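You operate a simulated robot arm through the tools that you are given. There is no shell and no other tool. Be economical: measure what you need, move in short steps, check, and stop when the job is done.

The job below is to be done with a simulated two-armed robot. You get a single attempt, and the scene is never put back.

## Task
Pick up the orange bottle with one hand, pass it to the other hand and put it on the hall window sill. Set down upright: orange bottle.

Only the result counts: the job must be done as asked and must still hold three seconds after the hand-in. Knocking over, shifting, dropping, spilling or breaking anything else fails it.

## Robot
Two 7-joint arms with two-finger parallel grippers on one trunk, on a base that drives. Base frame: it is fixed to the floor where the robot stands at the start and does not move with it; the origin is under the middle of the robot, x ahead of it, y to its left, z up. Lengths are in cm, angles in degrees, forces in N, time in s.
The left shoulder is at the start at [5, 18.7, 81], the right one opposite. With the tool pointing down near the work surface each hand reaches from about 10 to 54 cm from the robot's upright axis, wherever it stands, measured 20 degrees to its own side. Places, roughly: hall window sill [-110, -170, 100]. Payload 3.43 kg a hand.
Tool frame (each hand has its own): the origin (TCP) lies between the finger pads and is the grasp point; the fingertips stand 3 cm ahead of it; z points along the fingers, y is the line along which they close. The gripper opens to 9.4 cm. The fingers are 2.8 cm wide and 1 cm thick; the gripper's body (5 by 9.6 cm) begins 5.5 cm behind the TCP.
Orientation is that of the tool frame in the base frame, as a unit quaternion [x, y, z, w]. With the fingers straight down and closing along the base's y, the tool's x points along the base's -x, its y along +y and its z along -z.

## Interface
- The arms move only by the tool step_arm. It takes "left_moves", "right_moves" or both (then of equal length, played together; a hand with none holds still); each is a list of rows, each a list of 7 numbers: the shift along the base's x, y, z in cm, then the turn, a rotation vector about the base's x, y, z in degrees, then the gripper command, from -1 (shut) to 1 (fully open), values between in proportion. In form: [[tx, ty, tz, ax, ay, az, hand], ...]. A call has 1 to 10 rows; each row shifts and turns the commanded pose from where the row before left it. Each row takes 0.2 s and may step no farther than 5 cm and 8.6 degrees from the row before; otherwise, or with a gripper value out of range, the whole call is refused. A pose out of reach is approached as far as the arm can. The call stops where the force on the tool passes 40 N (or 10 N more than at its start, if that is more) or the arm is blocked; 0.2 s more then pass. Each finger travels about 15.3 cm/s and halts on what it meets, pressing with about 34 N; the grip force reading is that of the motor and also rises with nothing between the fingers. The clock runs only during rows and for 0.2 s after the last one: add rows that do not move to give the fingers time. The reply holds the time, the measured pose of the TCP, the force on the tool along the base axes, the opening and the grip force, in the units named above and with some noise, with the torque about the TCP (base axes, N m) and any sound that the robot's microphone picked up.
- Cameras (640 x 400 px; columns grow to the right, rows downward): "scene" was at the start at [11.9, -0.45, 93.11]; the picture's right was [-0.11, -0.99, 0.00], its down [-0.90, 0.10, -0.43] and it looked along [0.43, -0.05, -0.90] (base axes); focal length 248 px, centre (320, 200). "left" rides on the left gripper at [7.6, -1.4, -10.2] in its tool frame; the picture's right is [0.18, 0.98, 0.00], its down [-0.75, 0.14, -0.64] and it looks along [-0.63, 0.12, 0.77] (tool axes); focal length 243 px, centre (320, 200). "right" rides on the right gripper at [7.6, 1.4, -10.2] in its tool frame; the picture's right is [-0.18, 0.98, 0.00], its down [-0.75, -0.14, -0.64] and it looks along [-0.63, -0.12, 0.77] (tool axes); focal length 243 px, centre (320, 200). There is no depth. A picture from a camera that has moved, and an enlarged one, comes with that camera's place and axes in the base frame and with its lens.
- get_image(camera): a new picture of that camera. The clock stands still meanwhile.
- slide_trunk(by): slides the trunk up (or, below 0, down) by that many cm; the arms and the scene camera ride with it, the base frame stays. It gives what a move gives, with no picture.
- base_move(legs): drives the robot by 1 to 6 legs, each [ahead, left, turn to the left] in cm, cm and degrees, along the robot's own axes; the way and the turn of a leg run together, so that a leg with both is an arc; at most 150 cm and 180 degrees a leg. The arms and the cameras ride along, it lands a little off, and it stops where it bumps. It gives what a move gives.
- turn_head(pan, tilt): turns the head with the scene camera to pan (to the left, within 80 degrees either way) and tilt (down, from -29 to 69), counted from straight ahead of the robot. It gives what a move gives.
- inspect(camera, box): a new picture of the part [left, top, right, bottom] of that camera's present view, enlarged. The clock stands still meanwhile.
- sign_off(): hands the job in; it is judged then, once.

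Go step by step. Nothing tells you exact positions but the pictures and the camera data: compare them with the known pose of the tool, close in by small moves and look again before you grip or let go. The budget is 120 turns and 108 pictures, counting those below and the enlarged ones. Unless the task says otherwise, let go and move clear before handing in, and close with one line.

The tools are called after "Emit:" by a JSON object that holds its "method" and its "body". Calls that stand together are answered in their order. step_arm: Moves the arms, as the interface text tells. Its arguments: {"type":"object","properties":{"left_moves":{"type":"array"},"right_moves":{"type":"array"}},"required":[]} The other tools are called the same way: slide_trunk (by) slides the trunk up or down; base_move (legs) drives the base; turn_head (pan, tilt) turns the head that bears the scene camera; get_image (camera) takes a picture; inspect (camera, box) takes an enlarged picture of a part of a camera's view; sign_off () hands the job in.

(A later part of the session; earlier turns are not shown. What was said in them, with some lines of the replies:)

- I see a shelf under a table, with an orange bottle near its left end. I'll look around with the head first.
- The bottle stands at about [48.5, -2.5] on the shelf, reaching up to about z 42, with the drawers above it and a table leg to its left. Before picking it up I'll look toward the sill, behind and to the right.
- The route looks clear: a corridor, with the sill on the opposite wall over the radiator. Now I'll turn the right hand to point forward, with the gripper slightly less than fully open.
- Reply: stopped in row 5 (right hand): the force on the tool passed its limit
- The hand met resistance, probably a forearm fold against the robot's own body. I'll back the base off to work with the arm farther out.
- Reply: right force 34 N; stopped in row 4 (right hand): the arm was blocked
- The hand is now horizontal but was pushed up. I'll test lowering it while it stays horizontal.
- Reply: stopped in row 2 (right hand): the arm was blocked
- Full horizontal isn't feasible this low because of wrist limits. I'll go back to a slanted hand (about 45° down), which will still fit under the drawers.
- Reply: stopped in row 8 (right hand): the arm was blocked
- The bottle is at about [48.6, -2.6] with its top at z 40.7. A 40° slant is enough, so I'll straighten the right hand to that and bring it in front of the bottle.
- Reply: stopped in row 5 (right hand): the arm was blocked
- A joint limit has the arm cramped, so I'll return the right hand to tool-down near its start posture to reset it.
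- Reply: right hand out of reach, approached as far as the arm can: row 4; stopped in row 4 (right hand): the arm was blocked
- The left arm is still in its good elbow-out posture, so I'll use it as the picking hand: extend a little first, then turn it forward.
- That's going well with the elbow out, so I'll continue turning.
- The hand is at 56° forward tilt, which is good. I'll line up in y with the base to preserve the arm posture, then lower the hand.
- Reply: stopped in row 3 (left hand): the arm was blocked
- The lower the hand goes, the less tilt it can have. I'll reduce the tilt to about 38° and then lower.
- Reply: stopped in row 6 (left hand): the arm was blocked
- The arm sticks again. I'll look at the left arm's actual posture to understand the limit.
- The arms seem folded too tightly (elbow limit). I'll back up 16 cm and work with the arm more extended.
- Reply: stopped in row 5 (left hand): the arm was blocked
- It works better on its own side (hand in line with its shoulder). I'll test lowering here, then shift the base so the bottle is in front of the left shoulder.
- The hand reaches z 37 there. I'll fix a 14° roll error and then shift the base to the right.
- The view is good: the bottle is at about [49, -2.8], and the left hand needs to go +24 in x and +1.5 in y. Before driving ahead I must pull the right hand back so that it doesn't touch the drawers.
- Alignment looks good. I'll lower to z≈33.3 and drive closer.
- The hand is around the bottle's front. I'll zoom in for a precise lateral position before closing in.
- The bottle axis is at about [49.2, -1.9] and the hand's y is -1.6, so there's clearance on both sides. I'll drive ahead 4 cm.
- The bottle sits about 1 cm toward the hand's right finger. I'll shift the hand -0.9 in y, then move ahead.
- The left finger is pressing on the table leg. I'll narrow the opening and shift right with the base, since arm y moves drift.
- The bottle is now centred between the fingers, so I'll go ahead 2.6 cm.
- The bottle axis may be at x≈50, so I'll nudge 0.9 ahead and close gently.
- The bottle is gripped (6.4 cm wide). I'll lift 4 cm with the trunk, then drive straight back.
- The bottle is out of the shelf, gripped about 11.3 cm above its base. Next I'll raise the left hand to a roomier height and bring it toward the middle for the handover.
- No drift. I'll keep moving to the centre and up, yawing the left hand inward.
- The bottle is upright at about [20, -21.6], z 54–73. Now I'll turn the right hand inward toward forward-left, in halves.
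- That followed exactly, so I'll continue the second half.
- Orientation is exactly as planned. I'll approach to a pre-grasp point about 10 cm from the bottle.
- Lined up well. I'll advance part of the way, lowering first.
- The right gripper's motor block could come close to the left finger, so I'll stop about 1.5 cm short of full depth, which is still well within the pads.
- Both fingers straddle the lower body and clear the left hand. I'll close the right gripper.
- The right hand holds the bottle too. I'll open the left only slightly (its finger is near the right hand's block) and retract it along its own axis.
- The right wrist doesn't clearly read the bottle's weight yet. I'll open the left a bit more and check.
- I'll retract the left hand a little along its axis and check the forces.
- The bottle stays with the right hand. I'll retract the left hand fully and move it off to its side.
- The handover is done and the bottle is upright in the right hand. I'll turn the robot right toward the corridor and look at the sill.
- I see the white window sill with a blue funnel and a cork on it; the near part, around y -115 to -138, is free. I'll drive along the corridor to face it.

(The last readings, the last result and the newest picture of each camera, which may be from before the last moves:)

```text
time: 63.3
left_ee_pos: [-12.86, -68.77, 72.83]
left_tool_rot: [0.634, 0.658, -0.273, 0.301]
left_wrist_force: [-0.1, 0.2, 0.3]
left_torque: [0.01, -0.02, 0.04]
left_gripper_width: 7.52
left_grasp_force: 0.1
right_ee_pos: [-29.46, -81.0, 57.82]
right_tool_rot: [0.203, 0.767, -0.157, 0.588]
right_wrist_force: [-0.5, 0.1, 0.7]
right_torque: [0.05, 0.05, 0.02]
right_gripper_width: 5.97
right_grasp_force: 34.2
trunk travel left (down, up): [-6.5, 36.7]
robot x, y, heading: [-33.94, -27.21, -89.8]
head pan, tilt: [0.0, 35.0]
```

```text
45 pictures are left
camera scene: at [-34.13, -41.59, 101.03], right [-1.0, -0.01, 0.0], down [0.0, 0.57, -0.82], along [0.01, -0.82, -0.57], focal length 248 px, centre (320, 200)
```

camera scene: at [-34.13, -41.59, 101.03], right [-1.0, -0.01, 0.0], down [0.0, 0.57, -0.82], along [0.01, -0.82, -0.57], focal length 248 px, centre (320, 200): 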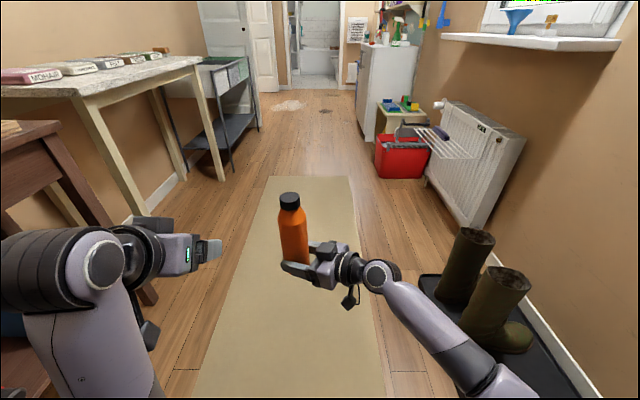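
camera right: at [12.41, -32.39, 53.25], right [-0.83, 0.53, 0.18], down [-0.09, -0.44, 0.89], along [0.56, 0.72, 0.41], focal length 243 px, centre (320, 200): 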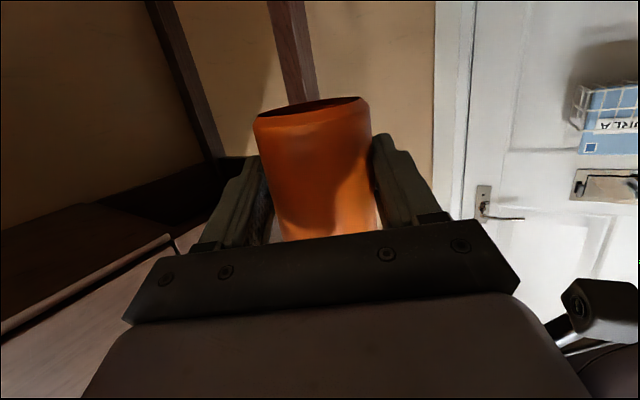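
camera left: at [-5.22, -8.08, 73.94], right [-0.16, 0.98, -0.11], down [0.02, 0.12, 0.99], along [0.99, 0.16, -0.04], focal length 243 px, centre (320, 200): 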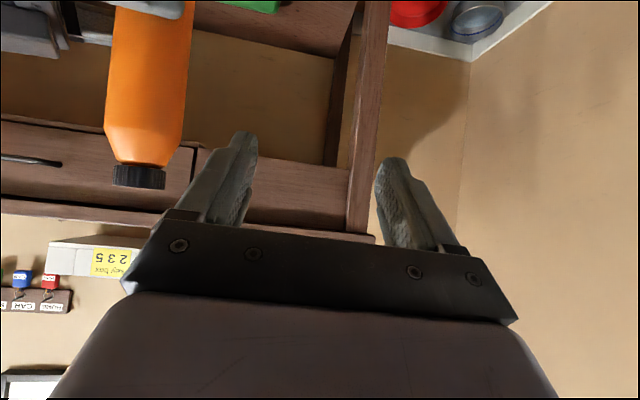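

The corridor is clear, so I'll drive ahead 112 cm, drifting slightly left.

Emit:
{"method": "base_move", "body": {"legs": [[56, 4, 0], [56, 4, 0]]}}

Emit:
{"method": "slide_trunk", "body": {"by": 34}}

Emit:
{"method": "turn_head", "body": {"pan": -75, "tilt": 25}}

Emit:
{"method": "get_image", "body": {"camera": "scene"}}

```text
time: 69.3
left_ee_pos: [-4.72, -181.19, 72.8]
left_tool_rot: [0.635, 0.655, -0.275, 0.302]
left_wrist_force: [-0.4, -0.1, 0.5]
left_torque: [-0.01, 0.03, 0.01]
left_gripper_width: 7.53
left_grasp_force: 0.1
right_ee_pos: [-21.37, -193.02, 57.9]
right_tool_rot: [0.204, 0.767, -0.158, 0.588]
right_wrist_force: [0.3, -0.3, -0.1]
right_torque: [0.06, 0.08, 0.03]
right_gripper_width: 5.97
right_grasp_force: 33.9
trunk travel left (down, up): [-6.5, 36.7]
robot x, y, heading: [-25.66, -138.81, -89.8]
head pan, tilt: [0.0, 35.0]
```

```text
time: 72.7
left_ee_pos: [-4.67, -181.22, 106.84]
left_tool_rot: [0.635, 0.656, -0.275, 0.301]
left_wrist_force: [0.7, -0.2, 0.9]
left_torque: [0.0, 0.03, 0.02]
left_gripper_width: 7.51
left_grasp_force: 0.1
right_ee_pos: [-21.47, -193.06, 91.96]
right_tool_rot: [0.204, 0.767, -0.157, 0.587]
right_wrist_force: [0.2, -0.3, -4.9]
right_torque: [0.03, 0.09, -0.01]
right_gripper_width: 5.97
right_grasp_force: 34.0
trunk travel left (down, up): [-40.5, 2.7]
robot x, y, heading: [-25.92, -139.24, -90.0]
head pan, tilt: [0.0, 35.0]
```

```text
time: 74.1
left_ee_pos: [-4.7, -181.22, 106.98]
left_tool_rot: [0.636, 0.656, -0.274, 0.3]
left_wrist_force: [-0.5, -0.4, -1.3]
left_torque: [0.03, -0.01, 0.0]
left_gripper_width: 7.52
left_grasp_force: 0.1
right_ee_pos: [-21.53, -193.11, 91.77]
right_tool_rot: [0.205, 0.767, -0.158, 0.588]
right_wrist_force: [0.6, -0.4, -4.7]
right_torque: [0.02, 0.04, 0.01]
right_gripper_width: 5.97
right_grasp_force: 33.7
trunk travel left (down, up): [-40.5, 2.7]
robot x, y, heading: [-25.89, -139.23, -89.8]
head pan, tilt: [-75.0, 25.0]
```

```text
44 pictures are left
camera scene: at [-34.78, -147.5, 136.6], right [-0.26, 0.97, 0.0], down [0.41, 0.11, -0.91], along [-0.87, -0.24, -0.42], focal length 248 px, centre (320, 200)
```

scene: 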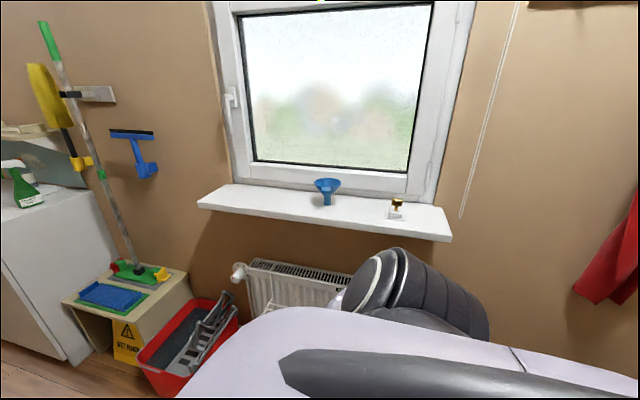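

The sill spans x -102 to -121, y -127 to -211, at z ≈97.5. The cork item is at y -143 and the funnel at y -166, so the stretch y -175 to -210 is free. I'll turn to face the sill and shift left to line up with it.

Emit:
{"method": "base_move", "body": {"legs": [[0, 0, -90], [0, 46, 0]]}}

Emit:
{"method": "turn_head", "body": {"pan": 0, "tilt": 40}}

Emit:
{"method": "get_image", "body": {"camera": "scene"}}

```text
time: 80.8
left_ee_pos: [-67.37, -207.5, 106.83]
left_tool_rot: [0.913, 0.014, -0.407, 0.019]
left_wrist_force: [0.6, 0.2, 0.9]
left_torque: [-0.02, -0.01, 0.0]
left_gripper_width: 7.52
left_grasp_force: 0.1
right_ee_pos: [-79.39, -190.7, 91.88]
right_tool_rot: [0.686, 0.398, -0.528, 0.304]
right_wrist_force: [0.2, -1.0, -4.9]
right_torque: [0.09, -0.04, -0.01]
right_gripper_width: 5.91
right_grasp_force: 34.4
trunk travel left (down, up): [-40.5, 2.7]
robot x, y, heading: [-25.93, -186.49, -180.0]
head pan, tilt: [-75.0, 25.0]
```

```text
time: 82.2
left_ee_pos: [-67.53, -207.3, 106.88]
left_tool_rot: [0.913, 0.014, -0.407, 0.019]
left_wrist_force: [0.2, -0.8, 0.3]
left_torque: [0.02, -0.01, 0.03]
left_gripper_width: 7.53
left_grasp_force: 0.1
right_ee_pos: [-79.39, -190.62, 91.88]
right_tool_rot: [0.686, 0.398, -0.527, 0.304]
right_wrist_force: [0.0, 0.2, -5.5]
right_torque: [0.08, -0.01, -0.02]
right_gripper_width: 5.92
right_grasp_force: 34.3
trunk travel left (down, up): [-40.5, 2.7]
robot x, y, heading: [-25.64, -186.26, -180.0]
head pan, tilt: [0.0, 40.0]
```

```text
43 pictures are left
camera scene: at [-40.17, -186.06, 134.27], right [0.0, 1.0, 0.0], down [0.64, 0.0, -0.77], along [-0.77, 0.0, -0.64], focal length 248 px, centre (320, 200)
```

scene: 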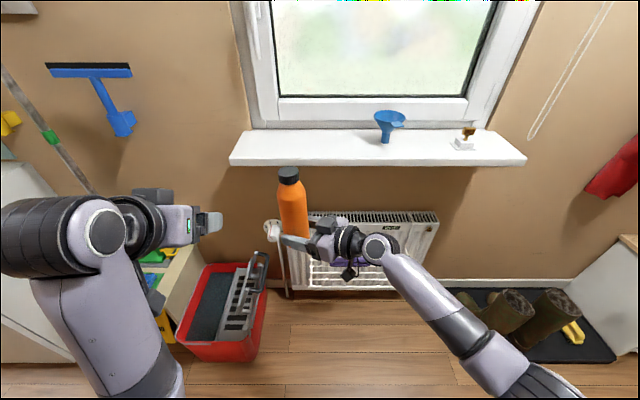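

The view confirms the geometry. In free space I'll straighten the right hand's yaw so its body won't be near the funnel, and raise it above sill height; the left hand goes back a bit.

Emit:
{"method": "step_arm", "body": {"right_moves": [[0, 0, 2.4, 0, 0, -7.5, -1], [0, 0, 2.4, 0, 0, -7.5, -1], [0, 0, 2.4, 0, 0, -7.5, -1], [0, 0, 2.4, 0, 0, -7.5, -1], [0, 0, 2.4, 0, 0, -7.5, -1], [0, 0, 2.4, 0, 0, -7.5, -1]], "left_moves": [[1, -0.5, 0, 0, 0, 0, 0.6], [1, -0.5, 0, 0, 0, 0, 0.6], [1, -0.5, 0, 0, 0, 0, 0.6], [1, -0.5, 0, 0, 0, 0, 0.6], [1, -0.5, 0, 0, 0, 0, 0.6], [1, -0.5, 0, 0, 0, 0, 0.6]]}}

Emit:
{"method": "get_image", "body": {"camera": "scene"}}

```text
time: 83.5
left_ee_pos: [-66.58, -210.51, 106.72]
left_tool_rot: [0.912, 0.009, -0.406, 0.055]
left_wrist_force: [0.0, 0.1, -0.6]
left_torque: [-0.04, -0.01, -0.01]
left_gripper_width: 7.5
left_grasp_force: 0.1
left hand out of reach, approached as far as the arm can: row 2, 3, 4, 5, 6
right_ee_pos: [-81.65, -183.58, 100.37]
right_tool_rot: [0.786, 0.171, -0.594, 0.004]
right_wrist_force: [-0.2, 0.7, -4.6]
right_torque: [0.08, -0.08, -0.01]
right_gripper_width: 5.93
right_grasp_force: 33.2
trunk travel left (down, up): [-40.5, 2.7]
robot x, y, heading: [-25.83, -185.82, -180.0]
head pan, tilt: [0.0, 40.0]
stopped in row 6 (right hand): the arm was blocked; the commanded pose is now the measured one
```

```text
42 pictures are left
camera scene: at [-40.18, -186.05, 134.27], right [0.0, 1.0, 0.0], down [0.64, 0.0, -0.77], along [-0.77, 0.0, -0.64], focal length 248 px, centre (320, 200)
```

scene: 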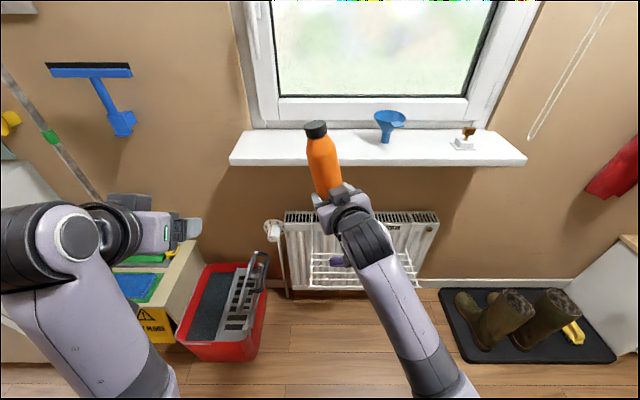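

The arm hit a limit when pointing forward so close to the midline, and the bottle tilted about 11° in the hand. I'll level it while moving the hand to its own side.

Emit:
{"method": "step_arm", "body": {"right_moves": [[1, 2.5, 0, -3.8, -0.87, 6.33, -1], [1, 2.5, 0, -3.8, -0.87, 6.33, -1], [0, 2.5, 0.5, -3.8, -0.87, 6.33, -1]]}}

Emit:
{"method": "get_image", "body": {"camera": "scene"}}

```text
time: 84.3
left_ee_pos: [-66.65, -210.46, 106.84]
left_tool_rot: [0.912, 0.01, -0.407, 0.056]
left_wrist_force: [-1.3, -1.4, 0.2]
left_torque: [0.0, -0.01, 0.04]
left_gripper_width: 7.51
left_grasp_force: 0.1
right_ee_pos: [-79.71, -176.17, 100.87]
right_tool_rot: [0.756, 0.238, -0.581, 0.186]
right_wrist_force: [-0.2, 0.5, -4.9]
right_torque: [0.03, -0.09, -0.01]
right_gripper_width: 5.9
right_grasp_force: 34.5
trunk travel left (down, up): [-40.5, 2.7]
robot x, y, heading: [-25.49, -185.92, -179.9]
head pan, tilt: [0.0, 40.0]
```

```text
41 pictures are left
camera scene: at [-40.19, -185.97, 134.27], right [0.0, 1.0, 0.0], down [0.64, 0.0, -0.77], along [-0.77, 0.0, -0.64], focal length 248 px, centre (320, 200)
```

scene: 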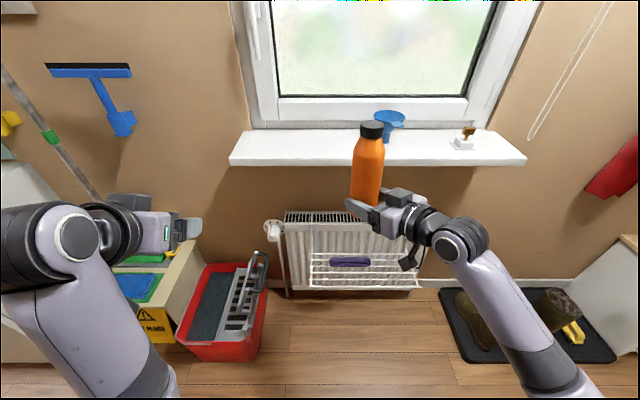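

Level again and tracking fine. I'll raise to clear the sill.

Emit:
{"method": "step_arm", "body": {"right_moves": [[0, 0, 1.5, 0, 0, 0, -1], [0, 0, 1.5, 0, 0, 0, -1], [0, 0, 1.5, 0, 0, 0, -1], [0, 0, 1.5, 0, 0, 0, -1]]}}

Emit:
{"method": "get_image", "body": {"camera": "scene"}}

Emit:
{"method": "get_image", "body": {"camera": "right"}}

```text
time: 85.3
left_ee_pos: [-66.49, -210.45, 106.78]
left_tool_rot: [0.912, 0.01, -0.406, 0.057]
left_wrist_force: [0.1, 0.5, -0.3]
left_torque: [-0.03, 0.0, -0.01]
left_gripper_width: 7.54
left_grasp_force: 0.1
right_ee_pos: [-79.65, -176.28, 107.11]
right_tool_rot: [0.756, 0.237, -0.582, 0.185]
right_wrist_force: [-0.2, 0.0, -4.4]
right_torque: [0.08, -0.09, 0.0]
right_gripper_width: 5.91
right_grasp_force: 33.4
trunk travel left (down, up): [-40.5, 2.7]
robot x, y, heading: [-25.51, -186.61, -180.0]
head pan, tilt: [0.0, 40.0]
```

```text
40 pictures are left
camera scene: at [-40.17, -186.04, 134.27], right [0.0, 1.0, 0.0], down [0.64, 0.0, -0.77], along [-0.77, 0.0, -0.64], focal length 248 px, centre (320, 200)
```

scene: 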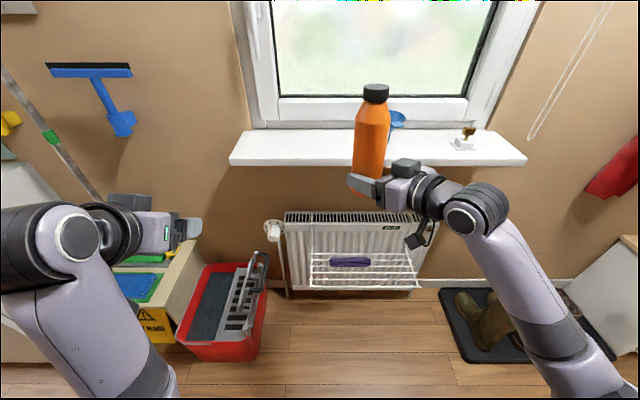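

```text
39 pictures are left
camera right: at [-69.12, -170.6, 102.39], right [0.53, -0.83, 0.18], down [0.27, 0.37, 0.89], along [-0.81, -0.42, 0.41], focal length 243 px, centre (320, 200)
```

right: 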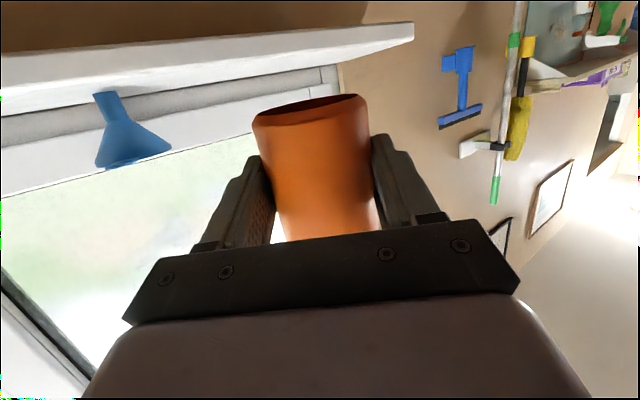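

The bottle base is at z ≈103. I'll drive ahead 20 and left 7, then reach the rest with the arm.

Emit:
{"method": "base_move", "body": {"legs": [[0, 7, 0], [20, 0, 0]]}}

Emit:
{"method": "get_image", "body": {"camera": "scene"}}

Emit:
{"method": "get_image", "body": {"camera": "right"}}

```text
time: 87.5
left_ee_pos: [-86.23, -217.89, 106.68]
left_tool_rot: [0.912, 0.011, -0.406, 0.056]
left_wrist_force: [0.3, 0.7, 0.9]
left_torque: [0.01, 0.02, 0.03]
left_gripper_width: 7.5
left_grasp_force: 0.0
right_ee_pos: [-99.53, -183.6, 107.06]
right_tool_rot: [0.755, 0.239, -0.58, 0.188]
right_wrist_force: [-0.4, 0.1, -4.6]
right_torque: [0.0, -0.04, 0.02]
right_gripper_width: 5.93
right_grasp_force: 33.9
trunk travel left (down, up): [-40.5, 2.7]
robot x, y, heading: [-45.55, -193.5, -179.8]
head pan, tilt: [0.0, 40.0]
```

```text
38 pictures are left
camera scene: at [-59.89, -193.27, 134.26], right [-0.01, 1.0, 0.0], down [0.64, 0.0, -0.77], along [-0.77, 0.0, -0.64], focal length 248 px, centre (320, 200)
```

scene: 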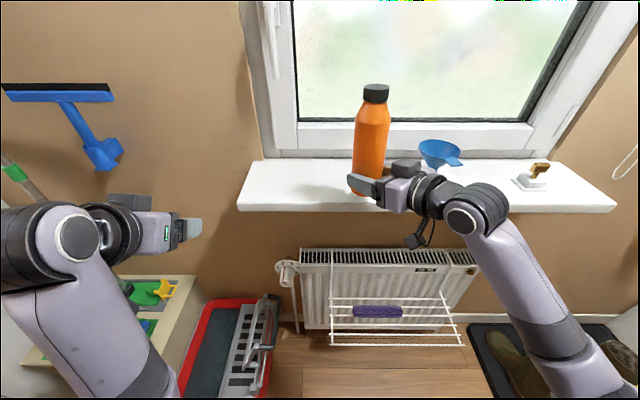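

```text
37 pictures are left
camera right: at [-88.87, -177.9, 102.34], right [0.53, -0.83, 0.18], down [0.26, 0.37, 0.89], along [-0.81, -0.42, 0.41], focal length 243 px, centre (320, 200)
```

right: 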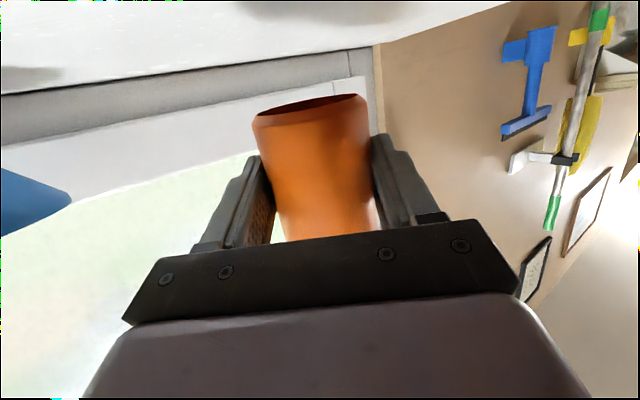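

I'll reach 7.5 cm forward with the arm, over the sill.

Emit:
{"method": "step_arm", "body": {"right_moves": [[-1.5, 0, 0, 0, 0, 0, -1], [-2, 0, 0, 0, 0, 0, -1], [-2, 0, 0, 0, 0, 0, -1], [-2, 0, 0, 0, 0, 0, -1]]}}

Emit:
{"method": "get_image", "body": {"camera": "scene"}}

Emit:
{"method": "get_image", "body": {"camera": "right"}}

```text
time: 88.5
left_ee_pos: [-86.23, -217.84, 106.67]
left_tool_rot: [0.912, 0.012, -0.405, 0.058]
left_wrist_force: [0.1, 0.4, -1.1]
left_torque: [0.02, 0.02, 0.02]
left_gripper_width: 7.53
left_grasp_force: 0.0
right_ee_pos: [-106.86, -183.77, 107.09]
right_tool_rot: [0.755, 0.24, -0.581, 0.187]
right_wrist_force: [0.5, 0.6, -3.6]
right_torque: [0.0, -0.08, -0.02]
right_gripper_width: 5.93
right_grasp_force: 34.0
trunk travel left (down, up): [-40.5, 2.7]
robot x, y, heading: [-45.68, -193.3, -179.5]
head pan, tilt: [0.0, 40.0]
```

```text
36 pictures are left
camera scene: at [-59.85, -193.27, 134.26], right [-0.01, 1.0, 0.0], down [0.64, 0.0, -0.77], along [-0.77, 0.0, -0.64], focal length 248 px, centre (320, 200)
```

scene: 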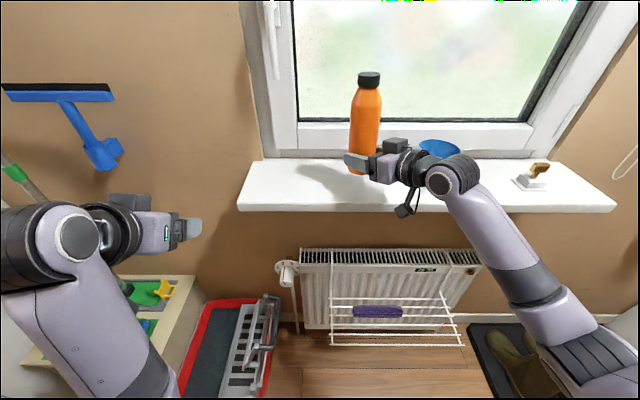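

```text
35 pictures are left
camera right: at [-96.36, -177.95, 102.46], right [0.53, -0.83, 0.18], down [0.26, 0.37, 0.89], along [-0.81, -0.42, 0.41], focal length 243 px, centre (320, 200)
```

right: 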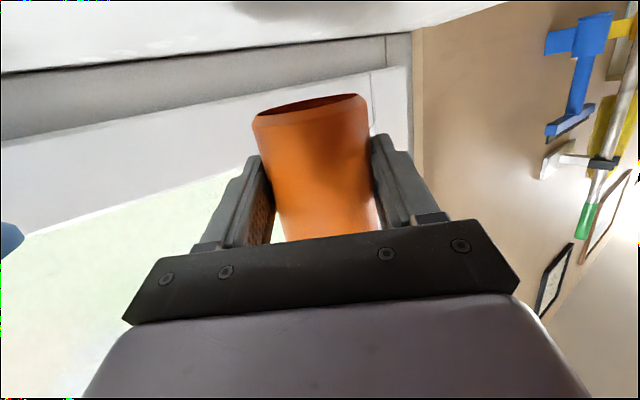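

The bottle is over the sill at about [-108, -184.6] and the hand's camera is in front of the edge. I'll lower in steps.

Emit:
{"method": "step_arm", "body": {"right_moves": [[0, 0, -1.5, 0, 0, 0, -1], [0, 0, -1.5, 0, 0, 0, -1], [0, 0, -1.2, 0, 0, 0, -1]]}}

Emit:
{"method": "get_image", "body": {"camera": "scene"}}

Emit:
{"method": "get_image", "body": {"camera": "right"}}

```text
time: 89.3
left_ee_pos: [-86.03, -217.76, 106.81]
left_tool_rot: [0.912, 0.011, -0.407, 0.058]
left_wrist_force: [-1.3, -0.4, 0.4]
left_torque: [0.01, -0.03, 0.0]
left_gripper_width: 7.54
left_grasp_force: 0.0
right_ee_pos: [-106.92, -183.68, 102.84]
right_tool_rot: [0.756, 0.24, -0.58, 0.187]
right_wrist_force: [1.0, 0.1, -3.9]
right_torque: [0.02, -0.07, 0.0]
right_gripper_width: 5.91
right_grasp_force: 33.5
trunk travel left (down, up): [-40.5, 2.7]
robot x, y, heading: [-45.35, -193.33, -179.7]
head pan, tilt: [0.0, 40.0]
```

```text
34 pictures are left
camera scene: at [-59.83, -193.27, 134.27], right [-0.01, 1.0, 0.0], down [0.64, 0.0, -0.77], along [-0.77, 0.0, -0.64], focal length 248 px, centre (320, 200)
```

scene: 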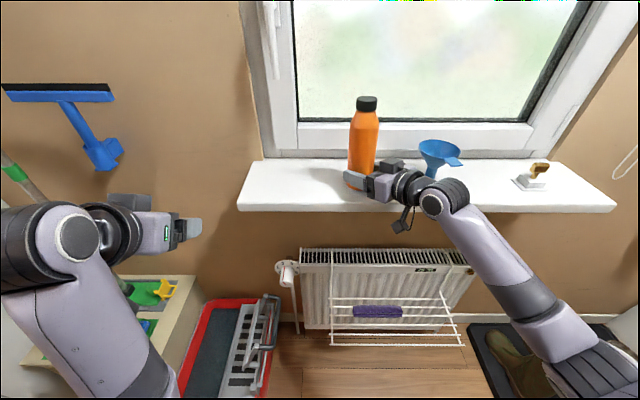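

```text
33 pictures are left
camera right: at [-96.3, -177.85, 98.15], right [0.53, -0.83, 0.18], down [0.27, 0.37, 0.89], along [-0.81, -0.42, 0.41], focal length 243 px, centre (320, 200)
```

right: 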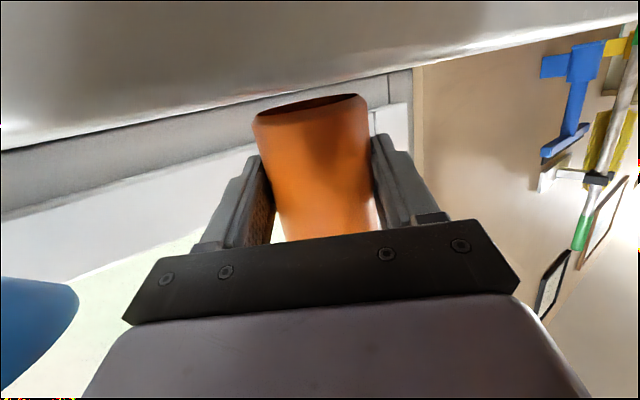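

Still slightly above the surface. I'll go down in small steps, watching the force.

Emit:
{"method": "step_arm", "body": {"right_moves": [[0, 0, -0.35, 0, 0, 0, -1], [0, 0, -0.35, 0, 0, 0, -1]]}}

Emit:
{"method": "inspect", "body": {"camera": "scene", "box": [304, 80, 464, 240]}}

```text
time: 90.0
left_ee_pos: [-86.19, -217.84, 106.64]
left_tool_rot: [0.912, 0.012, -0.406, 0.058]
left_wrist_force: [0.6, -0.3, 0.1]
left_torque: [0.0, -0.04, 0.0]
left_gripper_width: 7.53
left_grasp_force: 0.0
right_ee_pos: [-106.85, -183.68, 102.26]
right_tool_rot: [0.756, 0.239, -0.58, 0.187]
right_wrist_force: [0.7, -0.2, -3.3]
right_torque: [0.03, -0.04, -0.01]
right_gripper_width: 5.92
right_grasp_force: 34.0
trunk travel left (down, up): [-40.5, 2.7]
robot x, y, heading: [-45.31, -193.06, -179.9]
head pan, tilt: [0.0, 40.0]
```

```text
2.50 times, centred on (384, 160) of scene
camera zoom: at [-59.82, -193.27, 134.27], right [-0.01, 1.0, 0.0], down [0.64, 0.0, -0.77], along [-0.77, 0.0, -0.64], focal length 621 px, centre (160, 300)
```

zoom: 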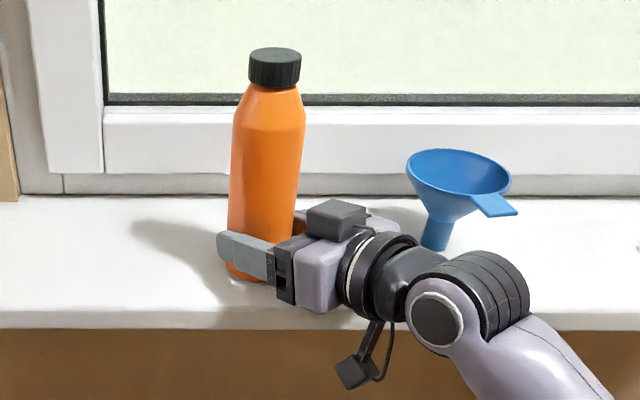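

Very close to the surface now; I'll continue down.

Emit:
{"method": "step_arm", "body": {"right_moves": [[0, 0, -0.3, 0, 0, 0, -1], [0, 0, -0.3, 0, 0, 0, -1]]}}

Emit:
{"method": "step_arm", "body": {"right_moves": [[0, 0, -0.3, 0, 0, 0, -1]]}}

```text
time: 90.5
left_ee_pos: [-85.98, -217.72, 106.84]
left_tool_rot: [0.912, 0.011, -0.406, 0.057]
left_wrist_force: [-0.5, 0.2, 0.1]
left_torque: [0.04, 0.03, -0.01]
left_gripper_width: 7.53
left_grasp_force: 0.0
right_ee_pos: [-106.9, -183.6, 102.13]
right_tool_rot: [0.751, 0.238, -0.586, 0.187]
right_wrist_force: [0.8, 1.7, 11.9]
right_torque: [-0.28, 0.51, -0.09]
right_gripper_width: 5.92
right_grasp_force: 34.1
trunk travel left (down, up): [-40.5, 2.7]
robot x, y, heading: [-45.26, -193.42, -179.7]
head pan, tilt: [0.0, 40.0]
```

```text
time: 91.0
left_ee_pos: [-85.92, -217.75, 106.92]
left_tool_rot: [0.912, 0.011, -0.407, 0.057]
left_wrist_force: [-0.3, -0.3, -0.1]
left_torque: [-0.04, -0.02, 0.0]
left_gripper_width: 7.54
left_grasp_force: 0.0
right_ee_pos: [-106.76, -183.5, 101.98]
right_tool_rot: [0.75, 0.239, -0.587, 0.188]
right_wrist_force: [1.5, 4.9, 20.7]
right_torque: [-0.55, 0.64, -0.09]
right_gripper_width: 5.96
right_grasp_force: 34.0
trunk travel left (down, up): [-40.5, 2.7]
robot x, y, heading: [-45.04, -193.84, -179.6]
head pan, tilt: [0.0, 40.0]
```

The bottle has touched down. I'll ease the pressure slightly and inspect its uprightness before releasing.

Emit:
{"method": "step_arm", "body": {"right_moves": [[0, 0, 0.35, 0, 0, 0, -1], [0, 0, 0, 0, 0, 0, -1]]}}

Emit:
{"method": "inspect", "body": {"camera": "scene", "box": [324, 80, 420, 220]}}

Emit:
{"method": "get_image", "body": {"camera": "right"}}

```text
time: 91.5
left_ee_pos: [-85.88, -217.73, 106.91]
left_tool_rot: [0.912, 0.012, -0.407, 0.057]
left_wrist_force: [-0.5, -0.1, -0.8]
left_torque: [-0.03, -0.01, -0.01]
left_gripper_width: 7.52
left_grasp_force: 0.0
right_ee_pos: [-106.92, -183.49, 101.94]
right_tool_rot: [0.753, 0.239, -0.584, 0.187]
right_wrist_force: [3.3, 4.4, 16.2]
right_torque: [-0.2, 0.5, -0.14]
right_gripper_width: 5.93
right_grasp_force: 34.0
trunk travel left (down, up): [-40.5, 2.7]
robot x, y, heading: [-45.34, -193.47, -179.5]
head pan, tilt: [0.0, 40.0]
```

```text
2.86 times, centred on (372, 150) of scene
camera zoom: at [-59.57, -193.24, 134.3], right [-0.01, 1.0, 0.0], down [0.64, 0.0, -0.77], along [-0.77, 0.0, -0.64], focal length 710 px, centre (171, 343)
```

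zoom: 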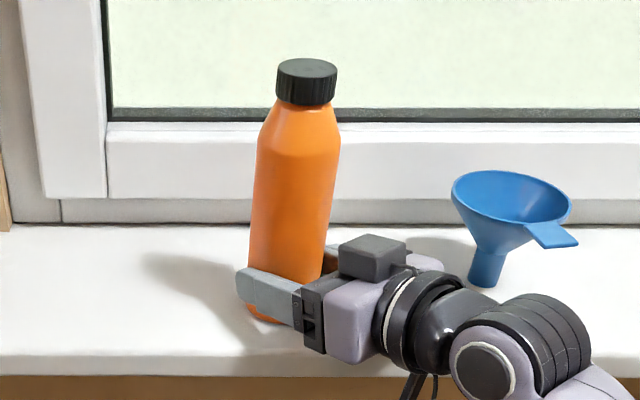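

```text
30 pictures are left
camera right: at [-96.24, -177.87, 97.11], right [0.53, -0.83, 0.18], down [0.27, 0.37, 0.89], along [-0.8, -0.42, 0.42], focal length 243 px, centre (320, 200)
```

right: 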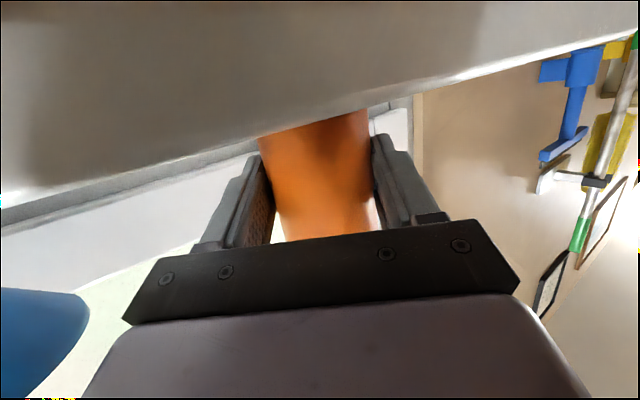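

The bottle reads as upright. I'll ease off a little more and then release slowly.

Emit:
{"method": "step_arm", "body": {"right_moves": [[0, 0, 0.25, 0, 0, 0, -1], [0, 0, 0, 0, 0, 0, -1]]}}

```text
time: 92.2
left_ee_pos: [-86.02, -217.71, 106.88]
left_tool_rot: [0.912, 0.012, -0.406, 0.057]
left_wrist_force: [0.0, -0.5, -0.9]
left_torque: [0.01, 0.02, 0.0]
left_gripper_width: 7.54
left_grasp_force: 0.0
right_ee_pos: [-106.91, -183.68, 101.88]
right_tool_rot: [0.755, 0.239, -0.581, 0.187]
right_wrist_force: [-0.5, 4.5, 11.0]
right_torque: [-0.01, 0.59, -0.19]
right_gripper_width: 5.89
right_grasp_force: 34.3
trunk travel left (down, up): [-40.5, 2.7]
robot x, y, heading: [-45.25, -193.45, -179.5]
head pan, tilt: [0.0, 40.0]
```

Force is easing with the bottle seated. I'll relax slightly more and open gradually.

Emit:
{"method": "step_arm", "body": {"right_moves": [[0, 0, 0.25, 0, 0, 0, -1], [0, 0, 0, 0, 0, 0, 0.27], [0, 0, 0, 0, 0, 0, 0.35], [0, 0, 0, 0, 0, 0, 0.45], [0, 0, 0, 0, 0, 0, 0.6], [0, 0, 0, 0, 0, 0, 0.6]]}}

Emit:
{"method": "inspect", "body": {"camera": "scene", "box": [324, 80, 420, 220]}}

Emit:
{"method": "get_image", "body": {"camera": "right"}}

```text
time: 93.5
left_ee_pos: [-86.1, -217.81, 106.79]
left_tool_rot: [0.912, 0.011, -0.406, 0.057]
left_wrist_force: [0.0, 0.7, -0.2]
left_torque: [0.0, 0.02, -0.02]
left_gripper_width: 7.51
left_grasp_force: 0.1
right_ee_pos: [-106.88, -183.72, 102.13]
right_tool_rot: [0.755, 0.239, -0.581, 0.187]
right_wrist_force: [0.6, 0.7, 0.2]
right_torque: [0.0, -0.01, 0.02]
right_gripper_width: 7.51
right_grasp_force: 0.1
trunk travel left (down, up): [-40.5, 2.7]
robot x, y, heading: [-45.28, -193.49, -179.6]
head pan, tilt: [0.0, 40.0]
```

```text
2.86 times, centred on (372, 150) of scene
camera zoom: at [-59.78, -193.27, 134.28], right [-0.01, 1.0, 0.0], down [0.64, 0.0, -0.77], along [-0.77, 0.0, -0.64], focal length 710 px, centre (171, 343)
```

zoom: 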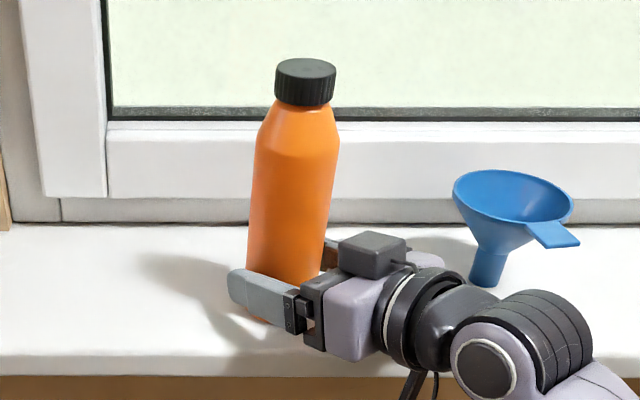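

```text
28 pictures are left
camera right: at [-96.26, -177.96, 97.35], right [0.53, -0.83, 0.18], down [0.27, 0.37, 0.89], along [-0.81, -0.42, 0.41], focal length 243 px, centre (320, 200)
```

right: 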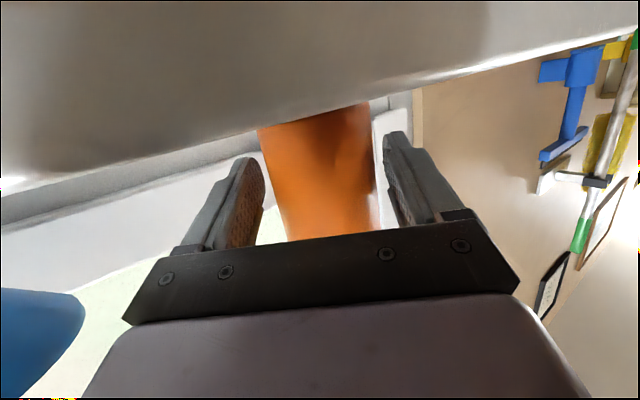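

The bottle stands on its own. I'll retract the hand along its own axis.

Emit:
{"method": "step_arm", "body": {"right_moves": [[0.8, 0.56, 0.1, 0, 0, 0, 0.75], [1.2, 0.84, 0.1, 0, 0, 0, 0.75], [1.6, 1.12, 0.2, 0, 0, 0, 0.75], [1.6, 1.12, 0.2, 0, 0, 0, 0.75], [1.6, 1.12, 0.2, 0, 0, 0, 0.75], [1.6, 1.12, 0.2, 0, 0, 0, 0.75]]}}

Emit:
{"method": "base_move", "body": {"legs": [[-15, 0, 0]]}}

Emit:
{"method": "get_image", "body": {"camera": "scene"}}

```text
time: 95.0
left_ee_pos: [-86.05, -217.9, 106.72]
left_tool_rot: [0.912, 0.011, -0.406, 0.056]
left_wrist_force: [0.5, -0.7, 0.3]
left_torque: [0.01, 0.03, 0.01]
left_gripper_width: 7.54
left_grasp_force: 0.0
right_ee_pos: [-98.43, -177.73, 103.14]
right_tool_rot: [0.755, 0.24, -0.581, 0.188]
right_wrist_force: [-0.1, 0.3, 0.7]
right_torque: [-0.04, 0.05, -0.02]
right_gripper_width: 8.22
right_grasp_force: 0.1
trunk travel left (down, up): [-40.5, 2.7]
robot x, y, heading: [-45.17, -193.41, -179.7]
head pan, tilt: [0.0, 40.0]
```

```text
time: 96.3
left_ee_pos: [-70.81, -217.66, 106.87]
left_tool_rot: [0.912, 0.011, -0.405, 0.057]
left_wrist_force: [0.2, -0.1, -0.4]
left_torque: [-0.01, 0.01, 0.03]
left_gripper_width: 7.54
left_grasp_force: 0.1
right_ee_pos: [-83.19, -177.57, 103.23]
right_tool_rot: [0.755, 0.24, -0.581, 0.188]
right_wrist_force: [0.7, -0.1, 0.2]
right_torque: [0.03, -0.02, 0.0]
right_gripper_width: 8.21
right_grasp_force: 0.0
trunk travel left (down, up): [-40.5, 2.7]
robot x, y, heading: [-30.38, -193.32, -179.6]
head pan, tilt: [0.0, 40.0]
```

```text
27 pictures are left
camera scene: at [-44.52, -193.19, 134.29], right [0.0, 1.0, 0.0], down [0.64, 0.0, -0.77], along [-0.77, 0.0, -0.64], focal length 248 px, centre (320, 200)
```

scene: 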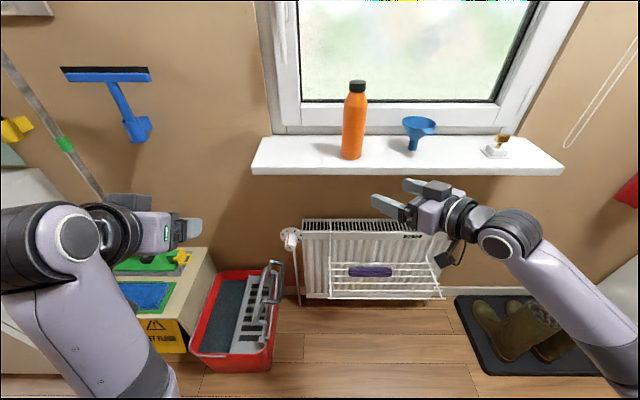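

The bottle stands upright on the sill, the hands are clear and nothing else has been disturbed, so I'm handing in.

Emit:
{"method": "sign_off", "body": {}}

```text
The job is handed in.
```

The orange bottle was picked up with the left hand, passed to the right, and now stands upright on the hall window sill with both hands clear; one finger pressed briefly on the console table's leg during the pick-up, but nothing visibly moved.
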